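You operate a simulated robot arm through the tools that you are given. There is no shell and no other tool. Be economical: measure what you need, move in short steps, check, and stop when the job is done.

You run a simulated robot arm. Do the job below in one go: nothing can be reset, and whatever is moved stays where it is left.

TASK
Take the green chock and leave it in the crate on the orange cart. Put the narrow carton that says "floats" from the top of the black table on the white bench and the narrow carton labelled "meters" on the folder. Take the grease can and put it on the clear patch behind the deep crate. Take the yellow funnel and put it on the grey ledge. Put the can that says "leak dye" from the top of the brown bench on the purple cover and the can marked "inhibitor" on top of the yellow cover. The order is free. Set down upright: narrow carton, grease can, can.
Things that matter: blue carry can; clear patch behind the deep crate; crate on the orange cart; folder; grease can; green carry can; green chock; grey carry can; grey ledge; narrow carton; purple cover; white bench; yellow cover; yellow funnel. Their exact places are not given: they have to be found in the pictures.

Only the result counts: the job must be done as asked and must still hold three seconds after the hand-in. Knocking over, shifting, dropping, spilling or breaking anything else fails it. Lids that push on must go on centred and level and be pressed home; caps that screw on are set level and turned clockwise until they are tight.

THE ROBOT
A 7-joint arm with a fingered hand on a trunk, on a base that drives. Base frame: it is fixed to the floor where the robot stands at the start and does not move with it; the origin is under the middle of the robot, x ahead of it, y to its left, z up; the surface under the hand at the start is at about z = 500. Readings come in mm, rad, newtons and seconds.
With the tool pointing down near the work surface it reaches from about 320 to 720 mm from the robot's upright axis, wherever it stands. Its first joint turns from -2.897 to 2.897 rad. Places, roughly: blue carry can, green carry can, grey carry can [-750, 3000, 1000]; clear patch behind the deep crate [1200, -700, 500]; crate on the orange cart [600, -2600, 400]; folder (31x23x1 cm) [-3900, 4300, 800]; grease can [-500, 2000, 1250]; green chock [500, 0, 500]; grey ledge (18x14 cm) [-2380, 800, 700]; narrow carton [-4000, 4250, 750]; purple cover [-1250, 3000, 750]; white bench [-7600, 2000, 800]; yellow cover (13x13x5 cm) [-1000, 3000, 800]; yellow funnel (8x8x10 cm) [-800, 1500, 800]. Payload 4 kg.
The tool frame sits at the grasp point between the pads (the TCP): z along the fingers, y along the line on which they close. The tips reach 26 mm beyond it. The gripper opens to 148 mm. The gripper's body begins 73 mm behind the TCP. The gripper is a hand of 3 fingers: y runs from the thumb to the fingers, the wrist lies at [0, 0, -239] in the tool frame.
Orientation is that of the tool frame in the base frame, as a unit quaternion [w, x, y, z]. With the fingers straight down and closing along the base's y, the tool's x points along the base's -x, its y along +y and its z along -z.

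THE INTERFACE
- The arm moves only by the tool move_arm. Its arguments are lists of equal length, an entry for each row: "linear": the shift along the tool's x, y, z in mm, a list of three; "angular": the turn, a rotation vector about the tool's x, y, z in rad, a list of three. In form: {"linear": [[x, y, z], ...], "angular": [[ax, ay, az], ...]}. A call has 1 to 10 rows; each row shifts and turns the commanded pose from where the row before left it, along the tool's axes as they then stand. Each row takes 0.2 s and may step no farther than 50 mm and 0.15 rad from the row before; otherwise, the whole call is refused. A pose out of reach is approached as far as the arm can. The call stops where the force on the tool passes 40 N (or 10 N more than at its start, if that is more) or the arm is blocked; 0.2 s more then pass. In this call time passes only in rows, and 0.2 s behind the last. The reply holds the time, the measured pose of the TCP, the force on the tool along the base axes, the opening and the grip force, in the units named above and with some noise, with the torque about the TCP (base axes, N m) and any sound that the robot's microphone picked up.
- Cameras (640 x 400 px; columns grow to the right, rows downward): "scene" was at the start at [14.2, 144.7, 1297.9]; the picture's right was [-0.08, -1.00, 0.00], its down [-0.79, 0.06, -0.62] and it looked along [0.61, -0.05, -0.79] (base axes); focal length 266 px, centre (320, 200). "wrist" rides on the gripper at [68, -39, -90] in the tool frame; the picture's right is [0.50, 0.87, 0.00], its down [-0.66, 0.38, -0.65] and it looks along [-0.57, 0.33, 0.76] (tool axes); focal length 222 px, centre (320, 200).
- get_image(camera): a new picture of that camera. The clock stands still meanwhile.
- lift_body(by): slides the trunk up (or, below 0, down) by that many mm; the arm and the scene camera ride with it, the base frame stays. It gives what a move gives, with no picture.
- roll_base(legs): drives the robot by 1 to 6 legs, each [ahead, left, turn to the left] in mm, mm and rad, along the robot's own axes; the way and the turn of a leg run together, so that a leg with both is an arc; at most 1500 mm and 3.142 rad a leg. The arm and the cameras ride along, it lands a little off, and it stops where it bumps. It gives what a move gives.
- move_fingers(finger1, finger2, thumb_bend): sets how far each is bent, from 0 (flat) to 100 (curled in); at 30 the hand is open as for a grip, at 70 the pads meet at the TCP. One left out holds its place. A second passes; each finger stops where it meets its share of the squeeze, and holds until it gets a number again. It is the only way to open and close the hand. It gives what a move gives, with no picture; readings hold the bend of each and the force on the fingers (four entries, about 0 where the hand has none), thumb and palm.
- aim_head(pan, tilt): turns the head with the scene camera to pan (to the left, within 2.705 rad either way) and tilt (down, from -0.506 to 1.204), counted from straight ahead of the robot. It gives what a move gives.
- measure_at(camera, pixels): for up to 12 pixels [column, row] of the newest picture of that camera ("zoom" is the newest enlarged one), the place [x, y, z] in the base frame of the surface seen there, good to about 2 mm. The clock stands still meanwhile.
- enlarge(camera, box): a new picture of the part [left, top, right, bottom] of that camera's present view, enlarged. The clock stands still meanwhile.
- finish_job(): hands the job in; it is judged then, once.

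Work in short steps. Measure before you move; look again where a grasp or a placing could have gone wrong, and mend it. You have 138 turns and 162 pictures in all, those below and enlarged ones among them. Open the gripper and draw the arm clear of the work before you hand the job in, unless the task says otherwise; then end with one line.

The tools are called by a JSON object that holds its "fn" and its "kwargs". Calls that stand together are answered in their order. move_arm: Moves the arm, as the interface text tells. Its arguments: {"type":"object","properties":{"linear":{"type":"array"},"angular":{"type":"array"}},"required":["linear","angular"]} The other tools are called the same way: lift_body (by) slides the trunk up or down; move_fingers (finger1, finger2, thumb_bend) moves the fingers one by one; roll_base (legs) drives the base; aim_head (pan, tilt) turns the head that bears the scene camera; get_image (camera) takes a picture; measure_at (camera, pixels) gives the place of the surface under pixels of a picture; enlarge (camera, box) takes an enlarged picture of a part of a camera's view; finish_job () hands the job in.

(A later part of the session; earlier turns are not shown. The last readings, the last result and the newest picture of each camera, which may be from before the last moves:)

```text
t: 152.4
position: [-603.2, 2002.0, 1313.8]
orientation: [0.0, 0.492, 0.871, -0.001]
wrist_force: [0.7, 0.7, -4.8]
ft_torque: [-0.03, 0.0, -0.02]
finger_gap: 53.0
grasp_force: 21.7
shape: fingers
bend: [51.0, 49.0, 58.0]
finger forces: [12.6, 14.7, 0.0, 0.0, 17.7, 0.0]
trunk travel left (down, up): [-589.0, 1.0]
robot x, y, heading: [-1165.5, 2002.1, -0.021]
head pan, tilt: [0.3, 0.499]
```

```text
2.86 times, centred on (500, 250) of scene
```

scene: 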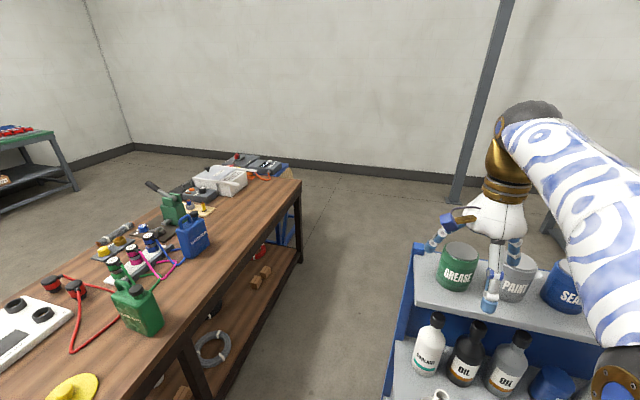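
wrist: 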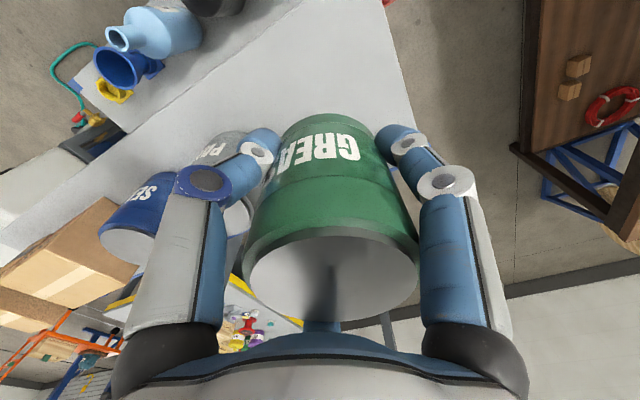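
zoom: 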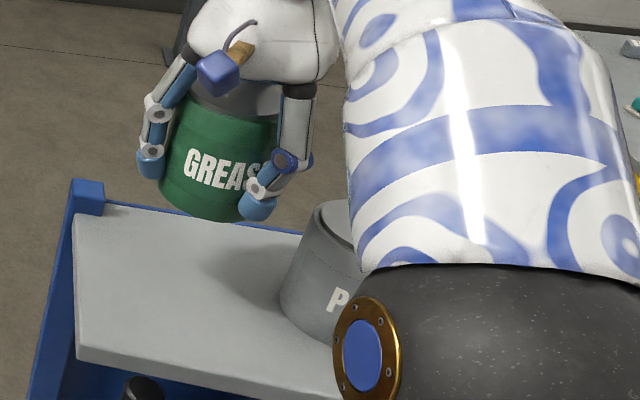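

The can is held (bottom 45 mm below the TCP). I back away from the shelf and go down the lane toward the table's right side.

{"fn": "roll_base", "kwargs": {"legs": [[-300, 0, 0], [0, 0, -1.548], [1000, 0, 0], [1000, 0, 0], [0, 0, 1.571]]}}

{"fn": "lift_body", "kwargs": {"by": -300}}

```text
t: 171.6
position: [-956.7, 11.7, 1312.9]
orientation: [0.001, 0.5, 0.866, 0.0]
wrist_force: [0.0, 0.2, -4.1]
ft_torque: [-0.01, 0.04, 0.01]
finger_gap: 52.1
grasp_force: 22.3
shape: fingers
bend: [51.0, 49.0, 58.0]
finger forces: [12.4, 14.5, 0.1, 0.0, 17.0, 0.0]
trunk travel left (down, up): [-589.0, 1.0]
robot x, y, heading: [-1524.0, 18.6, -0.044]
head pan, tilt: [0.3, 0.499]
```

```text
t: 174.6
position: [-956.3, 12.5, 1013.4]
orientation: [-0.001, 0.5, 0.866, 0.001]
wrist_force: [-0.3, -0.5, -3.9]
ft_torque: [0.0, 0.03, -0.02]
finger_gap: 52.0
grasp_force: 22.1
shape: fingers
bend: [51.0, 49.0, 58.0]
finger forces: [12.4, 14.6, 0.0, 0.0, 17.1, 0.0]
trunk travel left (down, up): [-289.0, 301.0]
robot x, y, heading: [-1518.9, 17.6, -0.043]
head pan, tilt: [0.3, 0.499]
```

I roll to (-502,0) and turn along the gap line, then check the pose before passing.

{"fn": "roll_base", "kwargs": {"legs": [[1019, 26, 0], [0, 0, -1.021]]}}

```text
t: 182.4
position: [-224.9, -500.9, 1014.7]
orientation: [-0.001, 0.865, 0.501, 0.001]
wrist_force: [0.3, 0.6, -4.0]
ft_torque: [0.01, 0.02, -0.01]
finger_gap: 52.0
grasp_force: 21.9
shape: fingers
bend: [51.0, 49.0, 58.0]
finger forces: [12.4, 14.5, 0.1, 0.0, 16.9, 0.0]
trunk travel left (down, up): [-289.0, 301.0]
robot x, y, heading: [-501.2, -5.7, -1.087]
head pan, tilt: [0.3, 0.499]
```

I correct for the heading and pass the gap through (66,-1022) to (387,-1600).

{"fn": "roll_base", "kwargs": {"legs": [[1163, 29, 0], [661, 15, 0]]}}

{"fn": "aim_head", "kwargs": {"pan": 1.1, "tilt": 0.5}}

{"fn": "get_image", "kwargs": {"camera": "scene"}}

{"fn": "measure_at", "kwargs": {"camera": "scene", "pixels": [[320, 200], [320, 300], [400, 250], [500, 250], [550, 300], [450, 200], [250, 250], [200, 300], [600, 200], [480, 330]]}}

```text
t: 191.7
position: [682.2, -2105.2, 1014.1]
orientation: [-0.001, 0.863, 0.506, 0.0]
wrist_force: [0.5, 0.9, -3.2]
ft_torque: [0.02, -0.01, 0.0]
finger_gap: 52.0
grasp_force: 21.5
shape: fingers
bend: [51.0, 49.0, 58.0]
finger forces: [12.3, 14.4, 0.0, 0.0, 17.0, 0.0]
trunk travel left (down, up): [-289.0, 301.0]
robot x, y, heading: [404.0, -1615.7, -1.08]
head pan, tilt: [0.3, 0.499]
```

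```text
t: 192.8
position: [683.2, -2105.1, 1013.2]
orientation: [0.0, 0.863, 0.505, 0.0]
wrist_force: [0.0, 0.1, -3.9]
ft_torque: [0.03, 0.03, -0.03]
finger_gap: 52.1
grasp_force: 22.0
shape: fingers
bend: [51.0, 49.0, 58.0]
finger forces: [12.3, 14.5, 0.1, 0.0, 17.1, 0.0]
trunk travel left (down, up): [-289.0, 301.0]
robot x, y, heading: [405.3, -1615.0, -1.082]
head pan, tilt: [1.1, 0.499]
```

```text
103 pictures are left
```

scene: 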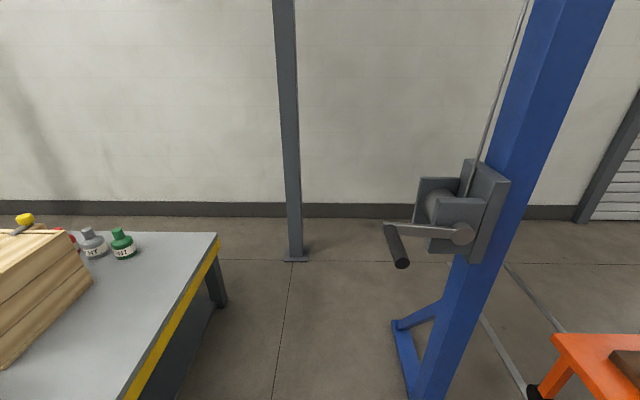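

```text
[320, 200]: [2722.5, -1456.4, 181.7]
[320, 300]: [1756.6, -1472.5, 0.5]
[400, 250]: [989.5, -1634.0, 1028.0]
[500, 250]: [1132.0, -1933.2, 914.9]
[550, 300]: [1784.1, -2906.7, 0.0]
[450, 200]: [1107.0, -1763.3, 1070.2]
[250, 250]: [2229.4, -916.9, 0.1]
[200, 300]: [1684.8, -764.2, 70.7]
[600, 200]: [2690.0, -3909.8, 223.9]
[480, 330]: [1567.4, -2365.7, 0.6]
```

The gantry crank is at (990,-1634,1028), so I turn right (the long way round), then roll up to the table side at (1190,-1260).

{"fn": "roll_base", "kwargs": {"legs": [[0, 0, -1.816], [0, 0, -1.816], [355, 0, 0], [0, -786, 0]]}}

{"fn": "aim_head", "kwargs": {"pan": 0.2, "tilt": 0.8}}

{"fn": "get_image", "kwargs": {"camera": "scene"}}

{"fn": "get_image", "kwargs": {"camera": "wrist"}}

```text
t: 207.8
position: [1199.0, -714.2, 1012.2]
orientation: [0.001, -0.273, 0.962, -0.001]
wrist_force: [0.2, -0.5, -4.2]
ft_torque: [-0.01, -0.01, -0.02]
finger_gap: 50.9
grasp_force: 21.2
shape: fingers
bend: [51.0, 49.0, 59.0]
finger forces: [12.0, 14.0, 0.0, 0.1, 16.4, 0.0]
trunk travel left (down, up): [-289.0, 301.0]
robot x, y, heading: [1210.1, -1278.1, 1.563]
head pan, tilt: [1.1, 0.499]
```

```text
t: 209.0
position: [1199.1, -714.7, 1013.2]
orientation: [0.0, -0.273, 0.962, -0.001]
wrist_force: [0.0, 0.4, -4.0]
ft_torque: [-0.06, -0.01, 0.02]
finger_gap: 51.0
grasp_force: 21.4
shape: fingers
bend: [51.0, 49.0, 59.0]
finger forces: [12.0, 14.0, 0.1, 0.0, 16.4, 0.0]
trunk travel left (down, up): [-289.0, 301.0]
robot x, y, heading: [1212.7, -1273.7, 1.557]
head pan, tilt: [0.201, 0.799]
```

```text
102 pictures are left
```

scene: 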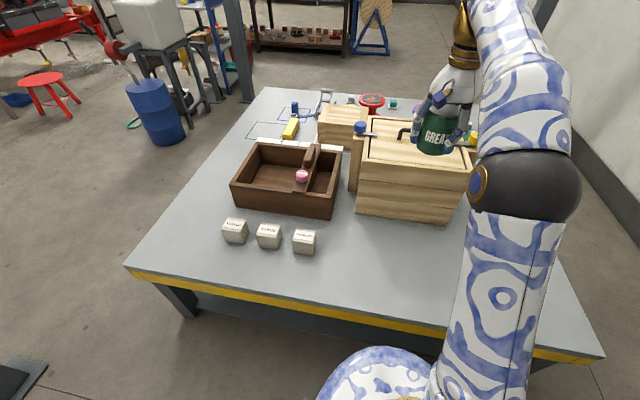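

```text
101 pictures are left
```

wrist: 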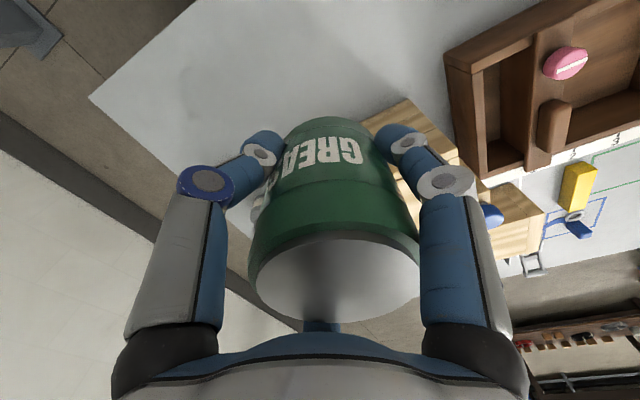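

The lidded deep crate is at (415,170) and the bare patch between it and the table's right edge. I measure the crate's near face, the table edge and the cubes.

{"fn": "measure_at", "kwargs": {"camera": "scene", "pixels": [[355, 213], [447, 222], [358, 175], [360, 260], [400, 260], [420, 300], [440, 320], [315, 250], [305, 254], [335, 215], [465, 172], [380, 300]]}}

```text
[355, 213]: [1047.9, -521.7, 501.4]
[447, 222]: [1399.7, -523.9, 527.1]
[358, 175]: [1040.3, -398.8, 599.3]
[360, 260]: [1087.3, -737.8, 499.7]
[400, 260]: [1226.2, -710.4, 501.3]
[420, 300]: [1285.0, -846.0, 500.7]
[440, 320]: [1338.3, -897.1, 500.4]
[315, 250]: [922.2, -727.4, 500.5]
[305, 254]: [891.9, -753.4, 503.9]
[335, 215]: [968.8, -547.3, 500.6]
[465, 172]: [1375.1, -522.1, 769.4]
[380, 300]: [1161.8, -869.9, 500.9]
```

The patch is clear: crate face y=-522, table edge y≈-905. I lower trunk and arm to set the can at about (1205,-705).

{"fn": "lift_body", "kwargs": {"by": -280}}

{"fn": "move_arm", "kwargs": {"linear": [[-10, 4.5, 0], [0, 0, 45], [0, 0, 45], [0, 0, 45], [0, 0, 40]], "angular": [[0, 0, 0], [0, 0, 0], [0, 0, 0], [0, 0, 0], [0, 0, 0]]}}

{"fn": "get_image", "kwargs": {"camera": "wrist"}}

```text
t: 211.8
position: [1199.2, -714.0, 732.3]
orientation: [0.0, -0.274, 0.962, -0.001]
wrist_force: [-0.5, 0.4, -4.1]
ft_torque: [-0.02, -0.06, -0.01]
finger_gap: 50.8
grasp_force: 20.5
shape: fingers
bend: [51.0, 49.0, 59.0]
finger forces: [12.0, 14.1, 0.1, 0.0, 16.3, 0.1]
trunk travel left (down, up): [-9.0, 581.0]
robot x, y, heading: [1210.4, -1276.7, 1.558]
head pan, tilt: [0.201, 0.799]
```

```text
t: 213.0
position: [1205.7, -707.2, 558.2]
orientation: [0.0, -0.274, 0.962, 0.0]
wrist_force: [-0.3, 0.0, -3.9]
ft_torque: [-0.04, 0.02, -0.02]
finger_gap: 50.9
grasp_force: 21.3
shape: fingers
bend: [51.0, 49.0, 59.0]
finger forces: [11.9, 14.2, 0.1, 0.1, 16.4, 0.0]
trunk travel left (down, up): [-9.0, 581.0]
robot x, y, heading: [1205.0, -1275.0, 1.558]
head pan, tilt: [0.201, 0.799]
```

```text
100 pictures are left
```

wrist: 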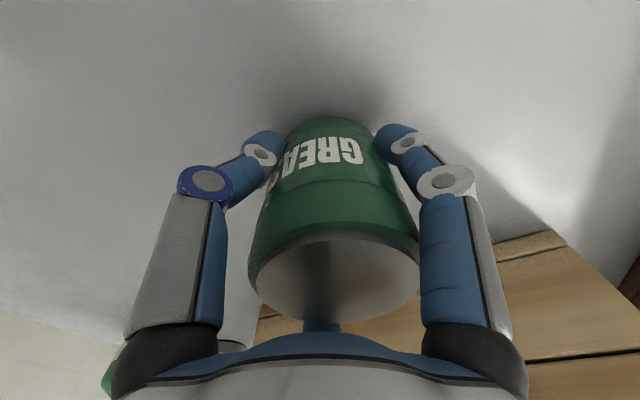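

Bottom is about 13 mm above the table. I step down to contact.

{"fn": "move_arm", "kwargs": {"linear": [[0, 0, 6], [0, 0, 4], [0, 0, 2]], "angular": [[0, 0, 0], [0, 0, 0], [0, 0, 0]]}}

{"fn": "move_arm", "kwargs": {"linear": [[0, 0, 2]], "angular": [[0, 0, 0]]}}

```text
t: 213.8
position: [1205.2, -706.5, 545.2]
orientation: [0.001, -0.275, 0.962, -0.001]
wrist_force: [-0.9, 0.1, -4.5]
ft_torque: [-0.07, -0.01, 0.01]
finger_gap: 50.7
grasp_force: 21.2
shape: fingers
bend: [51.0, 49.0, 59.0]
finger forces: [11.9, 14.2, 0.0, 0.1, 16.4, 0.1]
trunk travel left (down, up): [-9.0, 581.0]
robot x, y, heading: [1211.8, -1274.6, 1.559]
head pan, tilt: [0.201, 0.799]
```

```text
t: 214.2
position: [1206.0, -706.6, 545.3]
orientation: [0.001, -0.274, 0.962, 0.0]
wrist_force: [-1.0, -0.3, -1.7]
ft_torque: [-0.02, 0.08, 0.01]
finger_gap: 50.6
grasp_force: 21.6
shape: fingers
bend: [51.0, 49.0, 59.0]
finger forces: [12.0, 14.3, 0.0, 0.0, 16.6, 0.0]
trunk travel left (down, up): [-9.0, 581.0]
robot x, y, heading: [1209.4, -1278.4, 1.556]
head pan, tilt: [0.201, 0.799]
```

Contact begins (weight reading drops). I open, rise, and check.

{"fn": "move_arm", "kwargs": {"linear": [[0, 0, 0.7]], "angular": [[0, 0, 0]]}}

{"fn": "move_fingers", "kwargs": {"finger1": 30, "finger2": 30, "thumb_bend": 30}}

{"fn": "move_arm", "kwargs": {"linear": [[0, 0, -20], [0, 0, -45], [0, 0, -45], [0, 0, -45], [0, 0, -45]], "angular": [[0, 0, 0], [0, 0, 0], [0, 0, 0], [0, 0, 0], [0, 0, 0]]}}

{"fn": "lift_body", "kwargs": {"by": 280}}

{"fn": "get_image", "kwargs": {"camera": "scene"}}

```text
t: 214.6
position: [1205.5, -706.8, 543.9]
orientation: [0.0, -0.274, 0.962, 0.0]
wrist_force: [-0.7, -0.5, 1.1]
ft_torque: [-0.04, 0.18, -0.01]
finger_gap: 50.8
grasp_force: 21.6
shape: fingers
bend: [51.0, 49.0, 59.0]
finger forces: [12.5, 14.6, 0.1, 0.0, 16.7, 0.0]
trunk travel left (down, up): [-9.0, 581.0]
robot x, y, heading: [1209.1, -1277.2, 1.561]
head pan, tilt: [0.201, 0.799]
```

```text
t: 215.6
position: [1205.7, -704.6, 543.9]
orientation: [0.0, -0.274, 0.962, 0.0]
wrist_force: [0.6, 0.4, -0.1]
ft_torque: [0.02, 0.0, 0.0]
finger_gap: 126.7
grasp_force: 0.1
shape: fingers
bend: [30.0, 30.0, 30.0]
finger forces: [0.0, 0.0, 0.0, 0.0, 0.0, 0.0]
trunk travel left (down, up): [-9.0, 581.0]
robot x, y, heading: [1206.3, -1279.5, 1.559]
head pan, tilt: [0.201, 0.799]
```

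```text
t: 216.8
position: [1205.6, -704.8, 744.6]
orientation: [0.0, -0.273, 0.962, -0.001]
wrist_force: [0.1, 1.0, -0.7]
ft_torque: [0.01, 0.0, -0.01]
finger_gap: 127.1
grasp_force: 0.1
shape: fingers
bend: [30.0, 30.0, 30.0]
finger forces: [0.0, 0.0, 0.0, 0.1, 0.1, 0.1]
trunk travel left (down, up): [-9.0, 581.0]
robot x, y, heading: [1205.2, -1276.2, 1.556]
head pan, tilt: [0.201, 0.799]
```

```text
t: 219.6
position: [1204.6, -705.0, 1025.3]
orientation: [0.0, -0.274, 0.962, 0.0]
wrist_force: [-1.0, 0.0, -0.6]
ft_torque: [0.02, 0.0, 0.02]
finger_gap: 126.7
grasp_force: 0.0
shape: fingers
bend: [30.0, 30.0, 30.0]
finger forces: [0.0, 0.1, 0.0, 0.0, 0.0, 0.0]
trunk travel left (down, up): [-289.0, 301.0]
robot x, y, heading: [1206.9, -1282.5, 1.557]
head pan, tilt: [0.201, 0.799]
```

```text
99 pictures are left
```

scene: 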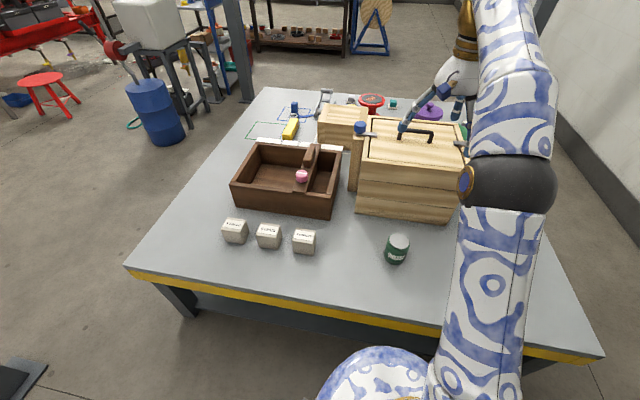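

The grease can stands upright on the patch. I go back: left along the table, back, turn toward the gap.

{"fn": "roll_base", "kwargs": {"legs": [[0, 786, 0], [-330, 0, 0], [0, 0, 0.52]]}}

```text
t: 227.1
position: [145.9, -1107.7, 1025.0]
orientation: [0.0, -0.516, 0.857, -0.001]
wrist_force: [0.4, 0.2, -0.2]
ft_torque: [-0.04, 0.0, -0.01]
finger_gap: 126.6
grasp_force: 0.1
shape: fingers
bend: [30.0, 30.0, 30.0]
finger forces: [0.0, 0.0, 0.0, 0.1, 0.1, 0.0]
trunk travel left (down, up): [-289.0, 301.0]
robot x, y, heading: [440.5, -1602.2, 2.087]
head pan, tilt: [0.201, 0.799]
```

I pass the gap again by the same line and go on to (-1467,0), facing +y.

{"fn": "roll_base", "kwargs": {"legs": [[28, 45, 0], [661, -7, 0], [1169, -11, 0], [0, 0, 1.055], [965, 0, 0], [0, 0, -1.571]]}}

```text
t: 248.2
position: [-1580.7, 535.1, 1025.2]
orientation: [-0.001, -0.308, 0.951, 0.0]
wrist_force: [-1.4, 0.3, 0.5]
ft_torque: [-0.01, -0.03, -0.01]
finger_gap: 126.4
grasp_force: 0.0
shape: fingers
bend: [30.0, 30.0, 30.0]
finger forces: [0.0, 0.0, 0.0, 0.0, 0.0, 0.1]
trunk travel left (down, up): [-289.0, 301.0]
robot x, y, heading: [-1537.2, -35.9, 1.634]
head pan, tilt: [0.201, 0.799]
```

I straighten and drive up the lane toward the brown bench to (-1130,2250).

{"fn": "roll_base", "kwargs": {"legs": [[0, 0, -0.063], [768, -53, 0], [768, -53, 0], [750, -300, 0]]}}

{"fn": "aim_head", "kwargs": {"pan": 0.25, "tilt": 0.6}}

{"fn": "get_image", "kwargs": {"camera": "scene"}}

{"fn": "aim_head", "kwargs": {"pan": -0.6, "tilt": 0.6}}

{"fn": "get_image", "kwargs": {"camera": "scene"}}

```text
t: 260.3
position: [-1100.2, 2796.2, 1023.0]
orientation: [0.0, -0.268, 0.963, 0.0]
wrist_force: [0.0, -0.8, -0.4]
ft_torque: [0.02, -0.05, -0.01]
finger_gap: 126.9
grasp_force: 0.0
shape: fingers
bend: [30.0, 30.0, 30.0]
finger forces: [0.0, 0.0, 0.0, 0.0, 0.0, 0.1]
trunk travel left (down, up): [-289.0, 301.0]
robot x, y, heading: [-1101.4, 2222.7, 1.548]
head pan, tilt: [0.201, 0.799]
```

```text
t: 261.1
position: [-1101.4, 2795.9, 1024.3]
orientation: [0.0, -0.268, 0.963, -0.001]
wrist_force: [0.4, -0.7, 0.4]
ft_torque: [-0.01, 0.0, 0.03]
finger_gap: 126.8
grasp_force: 0.1
shape: fingers
bend: [30.0, 30.0, 30.0]
finger forces: [0.1, 0.0, 0.0, 0.0, 0.0, 0.0]
trunk travel left (down, up): [-289.0, 301.0]
robot x, y, heading: [-1103.1, 2225.6, 1.55]
head pan, tilt: [0.25, 0.6]
```

```text
98 pictures are left
```

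scene: 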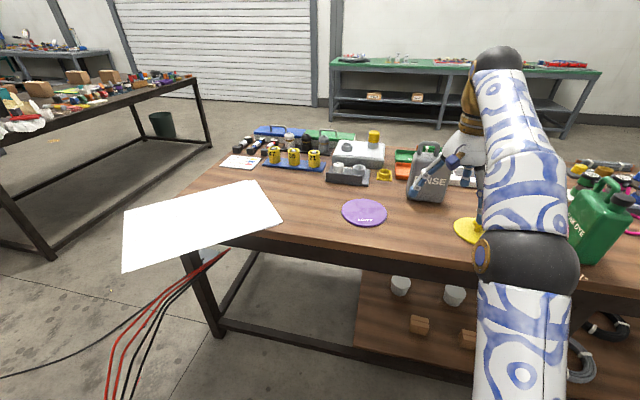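

```text
t: 262.2
position: [-1100.4, 2796.9, 1024.2]
orientation: [0.0, -0.267, 0.964, -0.001]
wrist_force: [0.3, 0.3, 0.0]
ft_torque: [0.02, -0.03, 0.01]
finger_gap: 126.7
grasp_force: 0.0
shape: fingers
bend: [30.0, 30.0, 30.0]
finger forces: [0.0, 0.0, 0.0, 0.0, 0.0, 0.0]
trunk travel left (down, up): [-289.0, 301.0]
robot x, y, heading: [-1103.1, 2223.3, 1.553]
head pan, tilt: [-0.6, 0.6]
```

```text
97 pictures are left
```

scene: 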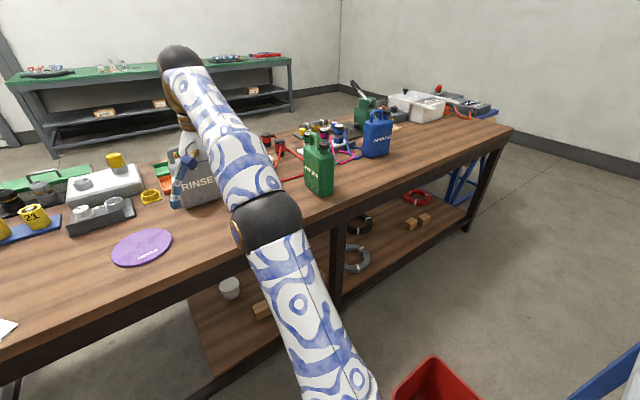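

The green can reads LEAK DYE, the blue one INHIBITOR. I enlarge these and measure; then look at the covers.

{"fn": "enlarge", "kwargs": {"camera": "scene", "box": [280, 70, 440, 210]}}

{"fn": "measure_at", "kwargs": {"camera": "zoom", "pixels": [[160, 240], [100, 270], [160, 345], [200, 330], [100, 330], [130, 290], [335, 160], [430, 140], [380, 165], [340, 245], [430, 235], [170, 210]]}}

{"fn": "aim_head", "kwargs": {"pan": -0.05, "tilt": 0.8}}

{"fn": "get_image", "kwargs": {"camera": "scene"}}

{"fn": "get_image", "kwargs": {"camera": "wrist"}}

```text
2.86 times, centred on (360, 140) of scene
```

zoom: 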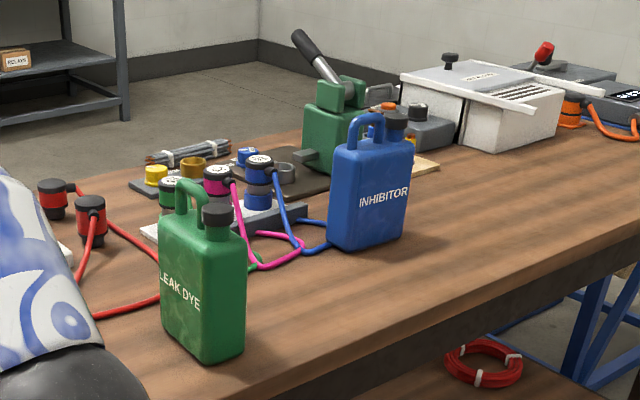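

```text
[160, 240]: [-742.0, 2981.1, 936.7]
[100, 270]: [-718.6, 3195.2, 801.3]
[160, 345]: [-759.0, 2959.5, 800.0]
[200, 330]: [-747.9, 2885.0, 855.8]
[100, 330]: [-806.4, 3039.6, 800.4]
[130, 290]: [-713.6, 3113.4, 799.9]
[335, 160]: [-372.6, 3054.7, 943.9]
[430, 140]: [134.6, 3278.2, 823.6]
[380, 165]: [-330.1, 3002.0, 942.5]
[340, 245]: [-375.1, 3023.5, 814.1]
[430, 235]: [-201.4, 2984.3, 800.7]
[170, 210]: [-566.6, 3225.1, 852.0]
```

```text
t: 263.2
position: [-1099.0, 2796.4, 1024.8]
orientation: [0.0, -0.268, 0.963, -0.001]
wrist_force: [0.8, -0.3, 0.2]
ft_torque: [0.03, -0.02, 0.0]
finger_gap: 126.8
grasp_force: 0.1
shape: fingers
bend: [30.0, 30.0, 30.0]
finger forces: [0.0, 0.1, 0.0, 0.0, 0.0, 0.0]
trunk travel left (down, up): [-289.0, 301.0]
robot x, y, heading: [-1101.1, 2226.3, 1.547]
head pan, tilt: [-0.051, 0.799]
```

```text
95 pictures are left
```

scene: 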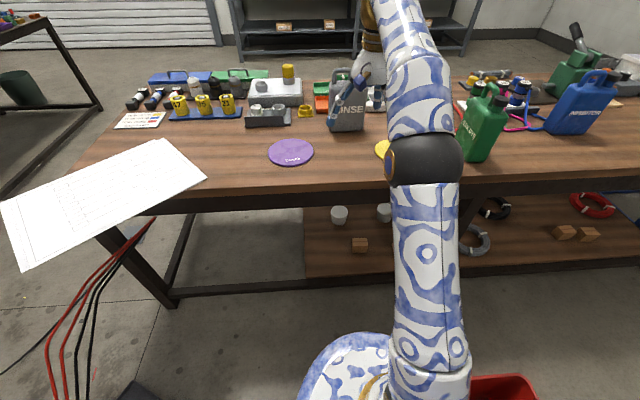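

```text
94 pictures are left
```

wrist: 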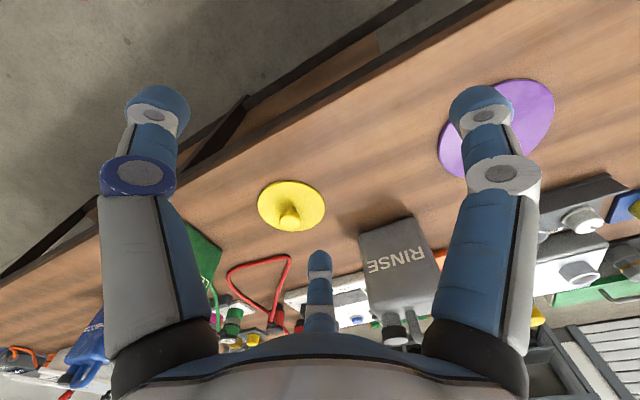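

The yellow cover has a knob in its middle. I look closer at it and at the purple one.

{"fn": "enlarge", "kwargs": {"camera": "wrist", "box": [230, 150, 360, 250]}}

{"fn": "measure_at", "kwargs": {"camera": "zoom", "pixels": [[290, 265], [300, 310], [265, 290], [325, 290], [150, 200], [460, 200], [300, 140], [200, 280], [390, 280], [300, 350], [250, 180], [290, 240]]}}

{"fn": "measure_at", "kwargs": {"camera": "wrist", "pixels": [[440, 150], [553, 100], [530, 82], [530, 130], [450, 175]]}}

{"fn": "enlarge", "kwargs": {"camera": "scene", "box": [240, 80, 560, 200]}}

```text
4.00 times, centred on (295, 200) of wrist
```

zoom: 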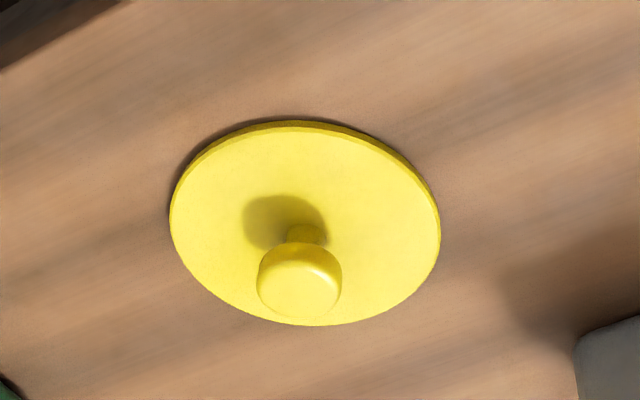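

```text
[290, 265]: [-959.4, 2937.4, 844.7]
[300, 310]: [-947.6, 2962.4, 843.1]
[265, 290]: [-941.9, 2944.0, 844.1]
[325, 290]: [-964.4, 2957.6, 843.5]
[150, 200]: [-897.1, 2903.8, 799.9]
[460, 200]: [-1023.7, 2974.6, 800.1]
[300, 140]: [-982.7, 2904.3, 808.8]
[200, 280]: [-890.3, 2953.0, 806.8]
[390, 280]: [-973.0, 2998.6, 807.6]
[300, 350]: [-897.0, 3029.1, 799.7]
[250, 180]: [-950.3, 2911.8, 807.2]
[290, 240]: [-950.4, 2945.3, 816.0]
```

```text
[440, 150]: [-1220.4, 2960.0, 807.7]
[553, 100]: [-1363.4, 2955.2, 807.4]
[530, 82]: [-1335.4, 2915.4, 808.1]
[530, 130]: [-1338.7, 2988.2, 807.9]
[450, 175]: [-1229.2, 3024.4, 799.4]
```

```text
2.00 times, centred on (400, 140) of scene
```

zoom: 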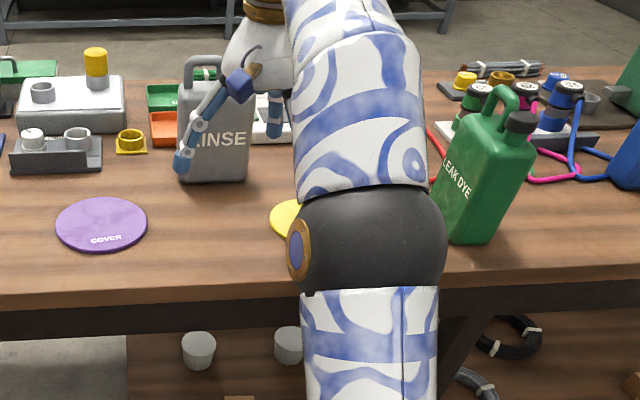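

The yellow cover is a 130 mm disc (z 808) with a flat knob top at z 844 centred near (-953,2951); purple is a flat disc, top z 808, near (-1290,2953). I look down at the red bucket to see how close I may stand, and measure the blue can.

{"fn": "aim_head", "kwargs": {"pan": -0.9, "tilt": 1.15}}

{"fn": "get_image", "kwargs": {"camera": "scene"}}

{"fn": "measure_at", "kwargs": {"camera": "scene", "pixels": [[320, 200], [400, 200], [320, 100], [400, 100], [250, 150], [350, 150]]}}

{"fn": "aim_head", "kwargs": {"pan": -0.75, "tilt": 0.5}}

{"fn": "enlarge", "kwargs": {"camera": "scene", "box": [200, 100, 400, 240]}}

```text
t: 264.4
position: [-1099.8, 2796.2, 1023.6]
orientation: [0.0, -0.268, 0.964, -0.001]
wrist_force: [0.3, 0.8, 0.0]
ft_torque: [0.01, -0.03, 0.01]
finger_gap: 126.4
grasp_force: 0.0
shape: fingers
bend: [30.0, 30.0, 30.0]
finger forces: [0.0, 0.0, 0.0, 0.0, 0.1, 0.0]
trunk travel left (down, up): [-289.0, 301.0]
robot x, y, heading: [-1102.5, 2225.1, 1.55]
head pan, tilt: [-0.901, 1.15]
```

```text
91 pictures are left
```

scene: 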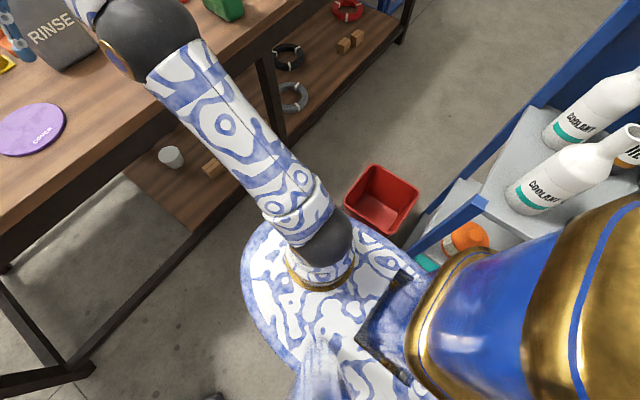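

```text
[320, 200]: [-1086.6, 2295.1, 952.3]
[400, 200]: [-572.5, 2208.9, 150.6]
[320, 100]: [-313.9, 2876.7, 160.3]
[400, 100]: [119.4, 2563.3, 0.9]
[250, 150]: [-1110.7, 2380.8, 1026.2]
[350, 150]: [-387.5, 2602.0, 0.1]
```

```text
t: 265.4
position: [-1099.5, 2796.3, 1024.0]
orientation: [0.0, -0.268, 0.963, -0.001]
wrist_force: [0.5, 0.2, -1.3]
ft_torque: [0.02, 0.01, 0.0]
finger_gap: 126.8
grasp_force: 0.1
shape: fingers
bend: [30.0, 30.0, 30.0]
finger forces: [0.0, 0.1, 0.0, 0.0, 0.1, 0.0]
trunk travel left (down, up): [-289.0, 301.0]
robot x, y, heading: [-1105.6, 2221.8, 1.546]
head pan, tilt: [-0.75, 0.499]
```

```text
2.86 times, centred on (300, 170) of scene
```

zoom: 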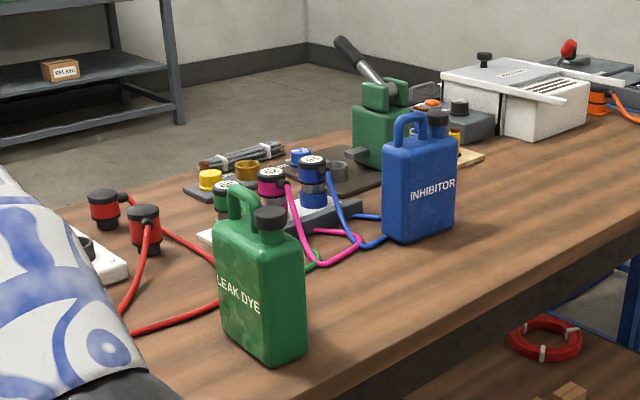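

I measure the two cans' corners, caps and handles.

{"fn": "measure_at", "kwargs": {"camera": "zoom", "pixels": [[222, 255], [222, 330], [262, 270], [265, 355], [300, 255], [302, 350], [272, 212], [240, 190], [235, 215], [270, 235], [214, 275], [295, 300]]}}

{"fn": "measure_at", "kwargs": {"camera": "zoom", "pixels": [[388, 160], [388, 230], [418, 170], [418, 238], [452, 150], [452, 210], [437, 115], [408, 118], [400, 200], [440, 220], [425, 150], [395, 150]]}}

```text
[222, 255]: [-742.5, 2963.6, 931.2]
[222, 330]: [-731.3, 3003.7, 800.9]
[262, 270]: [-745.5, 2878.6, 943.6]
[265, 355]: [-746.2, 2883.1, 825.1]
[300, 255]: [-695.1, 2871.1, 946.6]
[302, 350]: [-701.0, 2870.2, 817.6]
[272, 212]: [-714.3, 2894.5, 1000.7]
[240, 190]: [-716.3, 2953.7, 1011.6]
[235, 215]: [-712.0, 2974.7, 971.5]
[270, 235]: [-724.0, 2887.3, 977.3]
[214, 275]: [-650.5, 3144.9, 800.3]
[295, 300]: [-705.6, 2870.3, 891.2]
```

```text
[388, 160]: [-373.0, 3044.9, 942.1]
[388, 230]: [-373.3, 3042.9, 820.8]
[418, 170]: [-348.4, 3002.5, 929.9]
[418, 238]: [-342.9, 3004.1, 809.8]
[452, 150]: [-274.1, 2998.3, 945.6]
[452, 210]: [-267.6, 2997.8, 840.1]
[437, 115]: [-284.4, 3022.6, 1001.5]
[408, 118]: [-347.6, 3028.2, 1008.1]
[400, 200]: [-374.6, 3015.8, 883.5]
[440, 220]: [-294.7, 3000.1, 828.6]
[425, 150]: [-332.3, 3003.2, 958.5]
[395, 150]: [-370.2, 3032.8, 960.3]
```

Green can: 56 mm thick in x, 105 mm long in y, centre ≈(-718,2925), top z 1012. Blue can: 108 mm along x, 56 mm in y, centre ≈(-320,3028). They are tall with handles, so I will grip them from the side with the hand horizontal. First I shift right, yaw the tool, and pitch it up.

{"fn": "move_arm", "kwargs": {"linear": [[-34, -20.6, 0], [-34, -20.6, 0], [-34, -20.6, 0], [-34, -20.6, 0], [-34, -20.6, 0]], "angular": [[0, 0, 0], [0, 0, 0], [0, 0, 0], [0, 0, 0], [0, 0, 0]]}}

{"fn": "move_arm", "kwargs": {"linear": [[0, 0, 0], [0, 0, 0], [0, 0, 0], [0, 0, 0], [0, 0, 0], [0, 0, 0], [0, 0, 0]], "angular": [[0, 0, -0.147], [0, 0, -0.147], [0, 0, -0.147], [0, 0, -0.147], [0, 0, -0.147], [0, 0, -0.147], [0, 0, -0.147]]}}

{"fn": "move_arm", "kwargs": {"linear": [[0, 0, 0], [0, 0, 0], [0, 0, 0], [0, 0, 0], [0, 0, 0], [0, 0, 0], [0, 0, 0], [0, 0, 0], [0, 0, 0]], "angular": [[0, -0.1428, 0], [0, -0.1428, 0], [0, -0.1428, 0], [0, -0.1428, 0], [0, -0.1428, 0], [0, -0.1428, 0], [0, -0.1428, 0], [0, -0.1428, 0], [0, -0.1428, 0]]}}

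{"fn": "move_arm", "kwargs": {"linear": [[0, 0, 0], [0, 0, 0]], "angular": [[0, -0.1428, 0], [0, -0.1428, 0]]}}

{"fn": "get_image", "kwargs": {"camera": "wrist"}}

{"fn": "get_image", "kwargs": {"camera": "scene"}}

```text
t: 266.6
position: [-916.2, 2780.4, 1012.3]
orientation: [0.0, -0.269, 0.963, 0.0]
wrist_force: [-0.7, 0.2, -0.7]
ft_torque: [0.0, 0.0, -0.01]
finger_gap: 126.6
grasp_force: 0.0
shape: fingers
bend: [30.0, 30.0, 30.0]
finger forces: [0.0, 0.1, 0.0, 0.1, 0.1, 0.1]
out of reach, approached as far as the arm can: row 3, 4, 5
trunk travel left (down, up): [-289.0, 301.0]
robot x, y, heading: [-1104.9, 2228.0, 1.547]
head pan, tilt: [-0.75, 0.499]
```

```text
t: 268.2
position: [-917.1, 2779.1, 1010.3]
orientation: [0.001, 0.708, -0.706, 0.0]
wrist_force: [-0.4, -0.4, 0.2]
ft_torque: [-0.01, -0.02, 0.01]
finger_gap: 126.6
grasp_force: 0.1
shape: fingers
bend: [30.0, 30.0, 30.0]
finger forces: [0.1, 0.0, 0.0, 0.1, 0.0, 0.1]
trunk travel left (down, up): [-289.0, 301.0]
robot x, y, heading: [-1101.3, 2225.3, 1.549]
head pan, tilt: [-0.75, 0.499]
```

```text
t: 270.2
position: [-926.6, 2765.5, 1044.8]
orientation: [-0.415, 0.605, -0.581, -0.352]
wrist_force: [0.0, -0.6, -0.7]
ft_torque: [0.06, 0.05, 0.01]
finger_gap: 126.9
grasp_force: 0.1
shape: fingers
bend: [30.0, 30.0, 30.0]
finger forces: [0.0, 0.0, 0.1, 0.0, 0.1, 0.1]
out of reach, approached as far as the arm can: row 8, 9
trunk travel left (down, up): [-289.0, 301.0]
robot x, y, heading: [-1100.5, 2224.7, 1.547]
head pan, tilt: [-0.75, 0.499]
```

```text
t: 270.8
position: [-926.7, 2762.2, 1054.0]
orientation: [-0.455, 0.584, -0.552, -0.382]
wrist_force: [-2.5, 1.1, 0.5]
ft_torque: [-0.01, -0.03, -0.12]
finger_gap: 126.8
grasp_force: 0.1
shape: fingers
bend: [30.0, 30.0, 30.0]
finger forces: [0.1, 0.0, 0.0, 0.0, 0.0, 0.0]
out of reach, approached as far as the arm can: row 1, 2
trunk travel left (down, up): [-289.0, 301.0]
robot x, y, heading: [-1104.5, 2225.7, 1.55]
head pan, tilt: [-0.75, 0.499]
```

```text
89 pictures are left
```

wrist: 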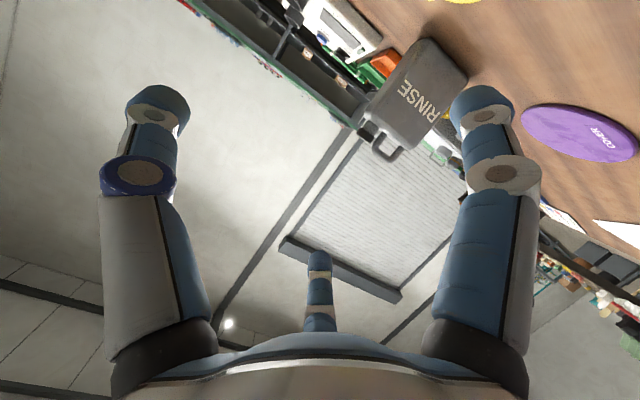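

```text
88 pictures are left
```

scene: 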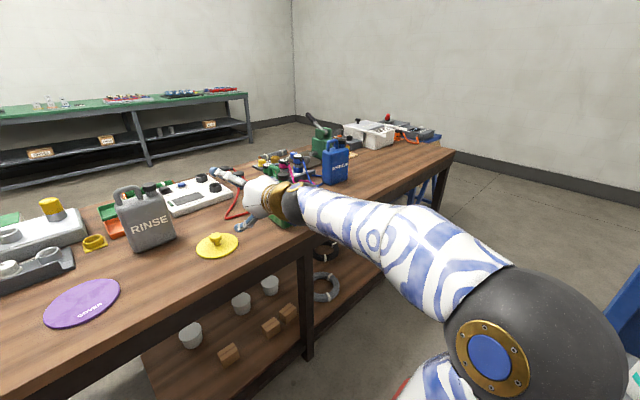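

The pitch stopped at about 73° at its reach limit. I lower the hand and move it slightly ahead, then finish the rotation.

{"fn": "move_arm", "kwargs": {"linear": [[32, 5, 31], [32, 5, 31], [0, 0, 0], [0, 0, 0], [0, 0, 0]], "angular": [[0, 0, 0], [0, 0, 0], [-0.0137, -0.1, 0.035], [-0.0137, -0.1, 0.035], [-0.0137, -0.1, 0.035]]}}

```text
t: 272.0
position: [-928.3, 2802.2, 975.6]
orientation: [0.498, -0.493, 0.496, 0.512]
wrist_force: [-0.2, -1.1, 0.6]
ft_torque: [0.0, 0.02, -0.04]
finger_gap: 126.8
grasp_force: 0.1
shape: fingers
bend: [30.0, 30.0, 30.0]
finger forces: [0.1, 0.1, 0.0, 0.0, 0.0, 0.1]
trunk travel left (down, up): [-289.0, 301.0]
robot x, y, heading: [-1106.7, 2225.8, 1.55]
head pan, tilt: [-0.75, 0.499]
```

Hand is now horizontal pointing +y. I move right and down to the pre-grasp point (-718,2800,905).

{"fn": "move_arm", "kwargs": {"linear": [[14, -42, 0], [14, -42, 0], [14, -42, 0], [14, -42, 0], [14, -42, 0]], "angular": [[0, 0, 0], [0, 0, 0], [0, 0, 0], [0, 0, 0], [0, 0, 0]]}}

{"fn": "get_image", "kwargs": {"camera": "wrist"}}

{"fn": "get_image", "kwargs": {"camera": "scene"}}

```text
t: 273.2
position: [-720.9, 2805.2, 903.9]
orientation: [0.498, -0.494, 0.497, 0.511]
wrist_force: [0.0, -0.8, -0.2]
ft_torque: [-0.01, 0.0, 0.03]
finger_gap: 127.1
grasp_force: 0.1
shape: fingers
bend: [30.0, 30.0, 30.0]
finger forces: [0.0, 0.1, 0.0, 0.0, 0.1, 0.1]
trunk travel left (down, up): [-289.0, 301.0]
robot x, y, heading: [-1105.4, 2226.2, 1.55]
head pan, tilt: [-0.75, 0.499]
```

```text
87 pictures are left
```

wrist: 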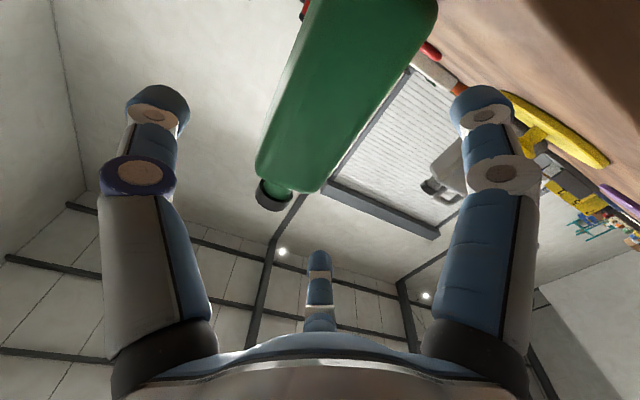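

```text
86 pictures are left
```

scene: 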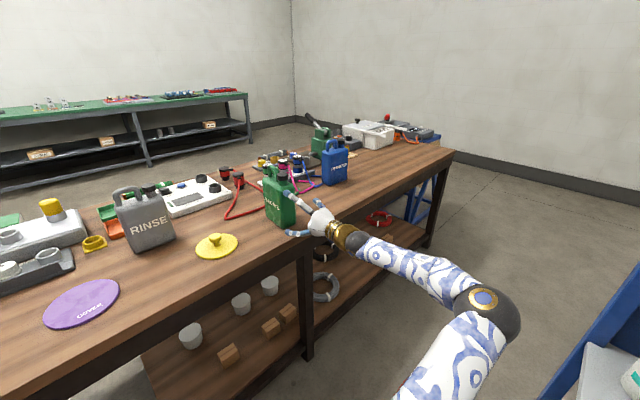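

The hand faces the green can. I check its faces in the wrist picture.

{"fn": "measure_at", "kwargs": {"camera": "wrist", "pixels": [[340, 100], [270, 150], [375, 80], [310, 180], [425, 20], [300, 90], [395, 70], [330, 30], [280, 180], [260, 165]]}}

{"fn": "enlarge", "kwargs": {"camera": "scene", "box": [220, 140, 380, 260]}}

```text
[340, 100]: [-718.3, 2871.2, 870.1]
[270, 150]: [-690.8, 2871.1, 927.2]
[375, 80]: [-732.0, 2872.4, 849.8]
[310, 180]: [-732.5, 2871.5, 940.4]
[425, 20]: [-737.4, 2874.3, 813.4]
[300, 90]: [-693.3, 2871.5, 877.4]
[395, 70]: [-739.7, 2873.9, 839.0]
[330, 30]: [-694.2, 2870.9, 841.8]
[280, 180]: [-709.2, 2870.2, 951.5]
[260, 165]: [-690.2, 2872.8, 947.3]
```

```text
3.33 times, centred on (300, 200) of scene
```

zoom: 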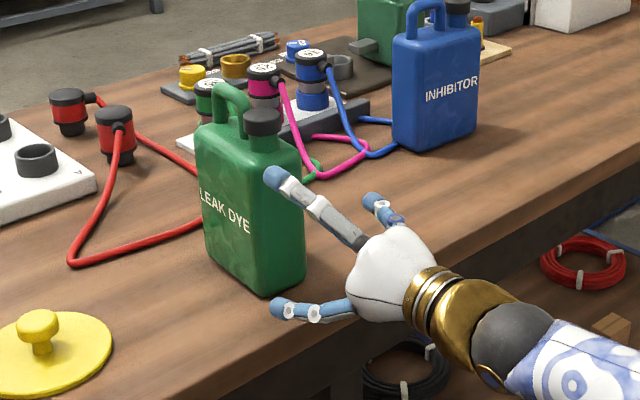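

Can front face y=2871, x -743..-690. I open the two fingers wider, set z≈890, and slide ahead so the fingers straddle it.

{"fn": "move_fingers", "kwargs": {"finger1": 20, "finger2": 20, "thumb_bend": 28}}

{"fn": "move_arm", "kwargs": {"linear": [[14, -3, 0], [0, 0, 38], [0, 0, 38], [0, 0, 36]], "angular": [[0, 0, 0], [0, 0, 0], [0, 0, 0], [0, 0, 0]]}}

{"fn": "get_image", "kwargs": {"camera": "wrist"}}

{"fn": "enlarge", "kwargs": {"camera": "scene", "box": [220, 140, 380, 260]}}

```text
t: 274.2
position: [-721.3, 2805.8, 903.7]
orientation: [0.498, -0.494, 0.497, 0.511]
wrist_force: [-0.2, 0.4, 0.0]
ft_torque: [-0.05, 0.03, -0.01]
finger_gap: 138.8
grasp_force: 0.1
shape: fingers
bend: [20.0, 20.0, 28.0]
finger forces: [0.0, 0.0, 0.0, 0.0, 0.1, 0.0]
trunk travel left (down, up): [-289.0, 301.0]
robot x, y, heading: [-1103.0, 2223.0, 1.543]
head pan, tilt: [-0.75, 0.499]
```

```text
t: 275.2
position: [-719.8, 2916.2, 890.3]
orientation: [0.498, -0.494, 0.497, 0.511]
wrist_force: [-2.3, -0.8, 0.5]
ft_torque: [0.04, -0.09, -0.06]
finger_gap: 139.9
grasp_force: 1.4
shape: fingers
bend: [20.0, 19.0, 28.0]
finger forces: [0.9, 2.1, 0.1, 0.0, 0.1, 0.0]
trunk travel left (down, up): [-289.0, 301.0]
robot x, y, heading: [-1102.3, 2229.2, 1.552]
head pan, tilt: [-0.75, 0.499]
```

```text
84 pictures are left
```

wrist: 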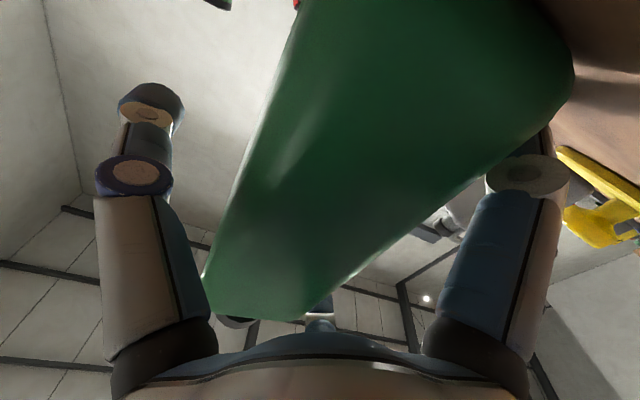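

```text
3.33 times, centred on (300, 200) of scene
```

zoom: 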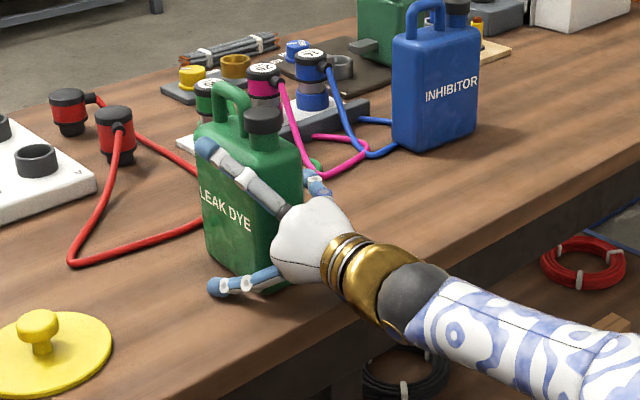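

Fingers lightly touch the left face (1–2 N). I bring the thumb in stepwise until it meets the can.

{"fn": "move_fingers", "kwargs": {"thumb_bend": 50}}

{"fn": "move_fingers", "kwargs": {"thumb_bend": 55}}

{"fn": "get_image", "kwargs": {"camera": "wrist"}}

```text
t: 276.2
position: [-719.0, 2916.0, 890.3]
orientation: [0.498, -0.494, 0.497, 0.511]
wrist_force: [0.1, -0.9, 0.7]
ft_torque: [0.02, -0.06, -0.21]
finger_gap: 112.5
grasp_force: 3.4
shape: fingers
bend: [20.0, 19.0, 48.0]
finger forces: [1.2, 2.7, 0.1, 0.0, 3.6, 0.0]
trunk travel left (down, up): [-289.0, 301.0]
robot x, y, heading: [-1101.0, 2225.1, 1.552]
head pan, tilt: [-0.75, 0.499]
```

```text
t: 277.2
position: [-718.4, 2915.9, 889.8]
orientation: [0.498, -0.495, 0.497, 0.511]
wrist_force: [4.1, -1.1, 0.8]
ft_torque: [0.07, -0.12, -0.17]
finger_gap: 111.6
grasp_force: 6.6
shape: fingers
bend: [20.0, 19.0, 49.0]
finger forces: [1.8, 3.4, 0.0, 0.1, 8.3, 0.0]
trunk travel left (down, up): [-289.0, 301.0]
robot x, y, heading: [-1099.6, 2225.6, 1.549]
head pan, tilt: [-0.75, 0.499]
```

```text
82 pictures are left
```

wrist: 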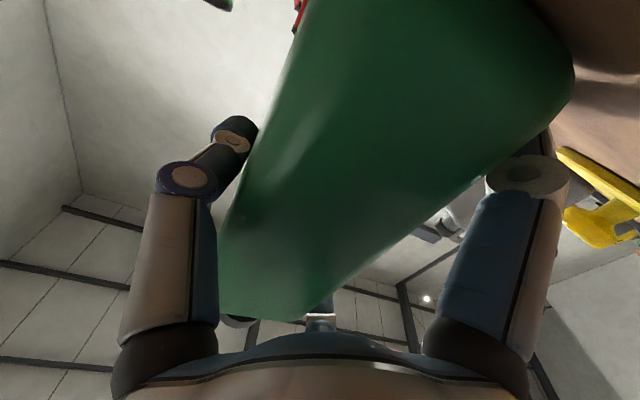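

The can is held from both sides. Full squeeze, then a small lift.

{"fn": "move_fingers", "kwargs": {"finger1": 70, "finger2": 70, "thumb_bend": 70}}

{"fn": "move_arm", "kwargs": {"linear": [[-10, 0, 0], [-25, 0, 0]], "angular": [[0, 0, 0], [0, 0, 0]]}}

{"fn": "get_image", "kwargs": {"camera": "wrist"}}

{"fn": "enlarge", "kwargs": {"camera": "scene", "box": [220, 140, 380, 260]}}

```text
t: 278.2
position: [-719.9, 2916.1, 890.5]
orientation: [0.498, -0.493, 0.497, 0.511]
wrist_force: [-4.1, -1.0, -0.1]
ft_torque: [-0.03, 0.04, 0.12]
finger_gap: 68.3
grasp_force: 38.6
shape: fingers
bend: [49.0, 46.0, 51.0]
finger forces: [20.8, 21.0, 0.1, 0.0, 34.5, 0.1]
trunk travel left (down, up): [-289.0, 301.0]
robot x, y, heading: [-1101.6, 2225.7, 1.548]
head pan, tilt: [-0.75, 0.499]
```

```text
t: 278.8
position: [-716.1, 2916.1, 922.5]
orientation: [0.497, -0.494, 0.498, 0.511]
wrist_force: [0.1, -0.1, -10.6]
ft_torque: [-0.24, 0.13, -0.01]
finger_gap: 67.3
grasp_force: 37.0
shape: fingers
bend: [50.0, 47.0, 51.0]
finger forces: [16.6, 22.0, 0.0, 0.0, 36.6, 0.0]
trunk travel left (down, up): [-289.0, 301.0]
robot x, y, heading: [-1103.1, 2226.0, 1.548]
head pan, tilt: [-0.75, 0.499]
```

```text
81 pictures are left
```

wrist: 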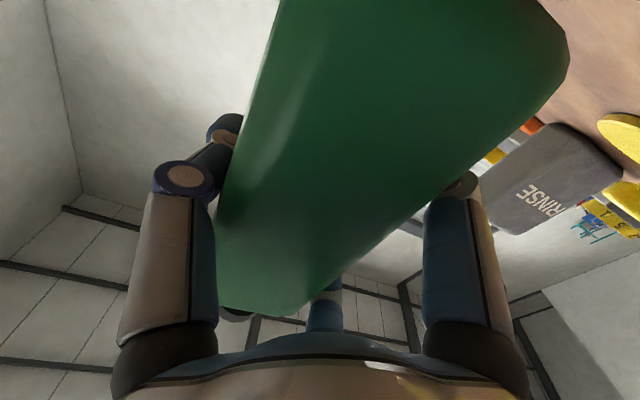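

```text
3.33 times, centred on (300, 200) of scene
```

zoom: 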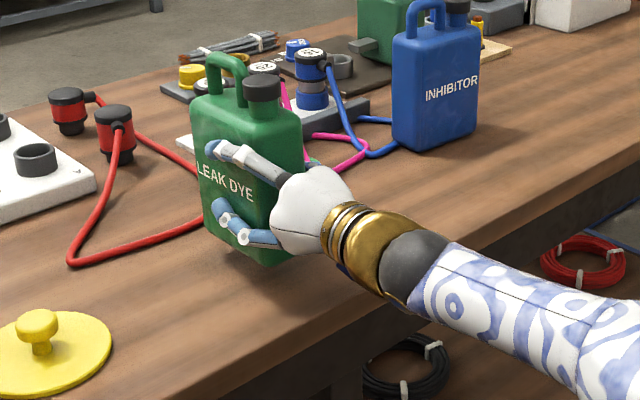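

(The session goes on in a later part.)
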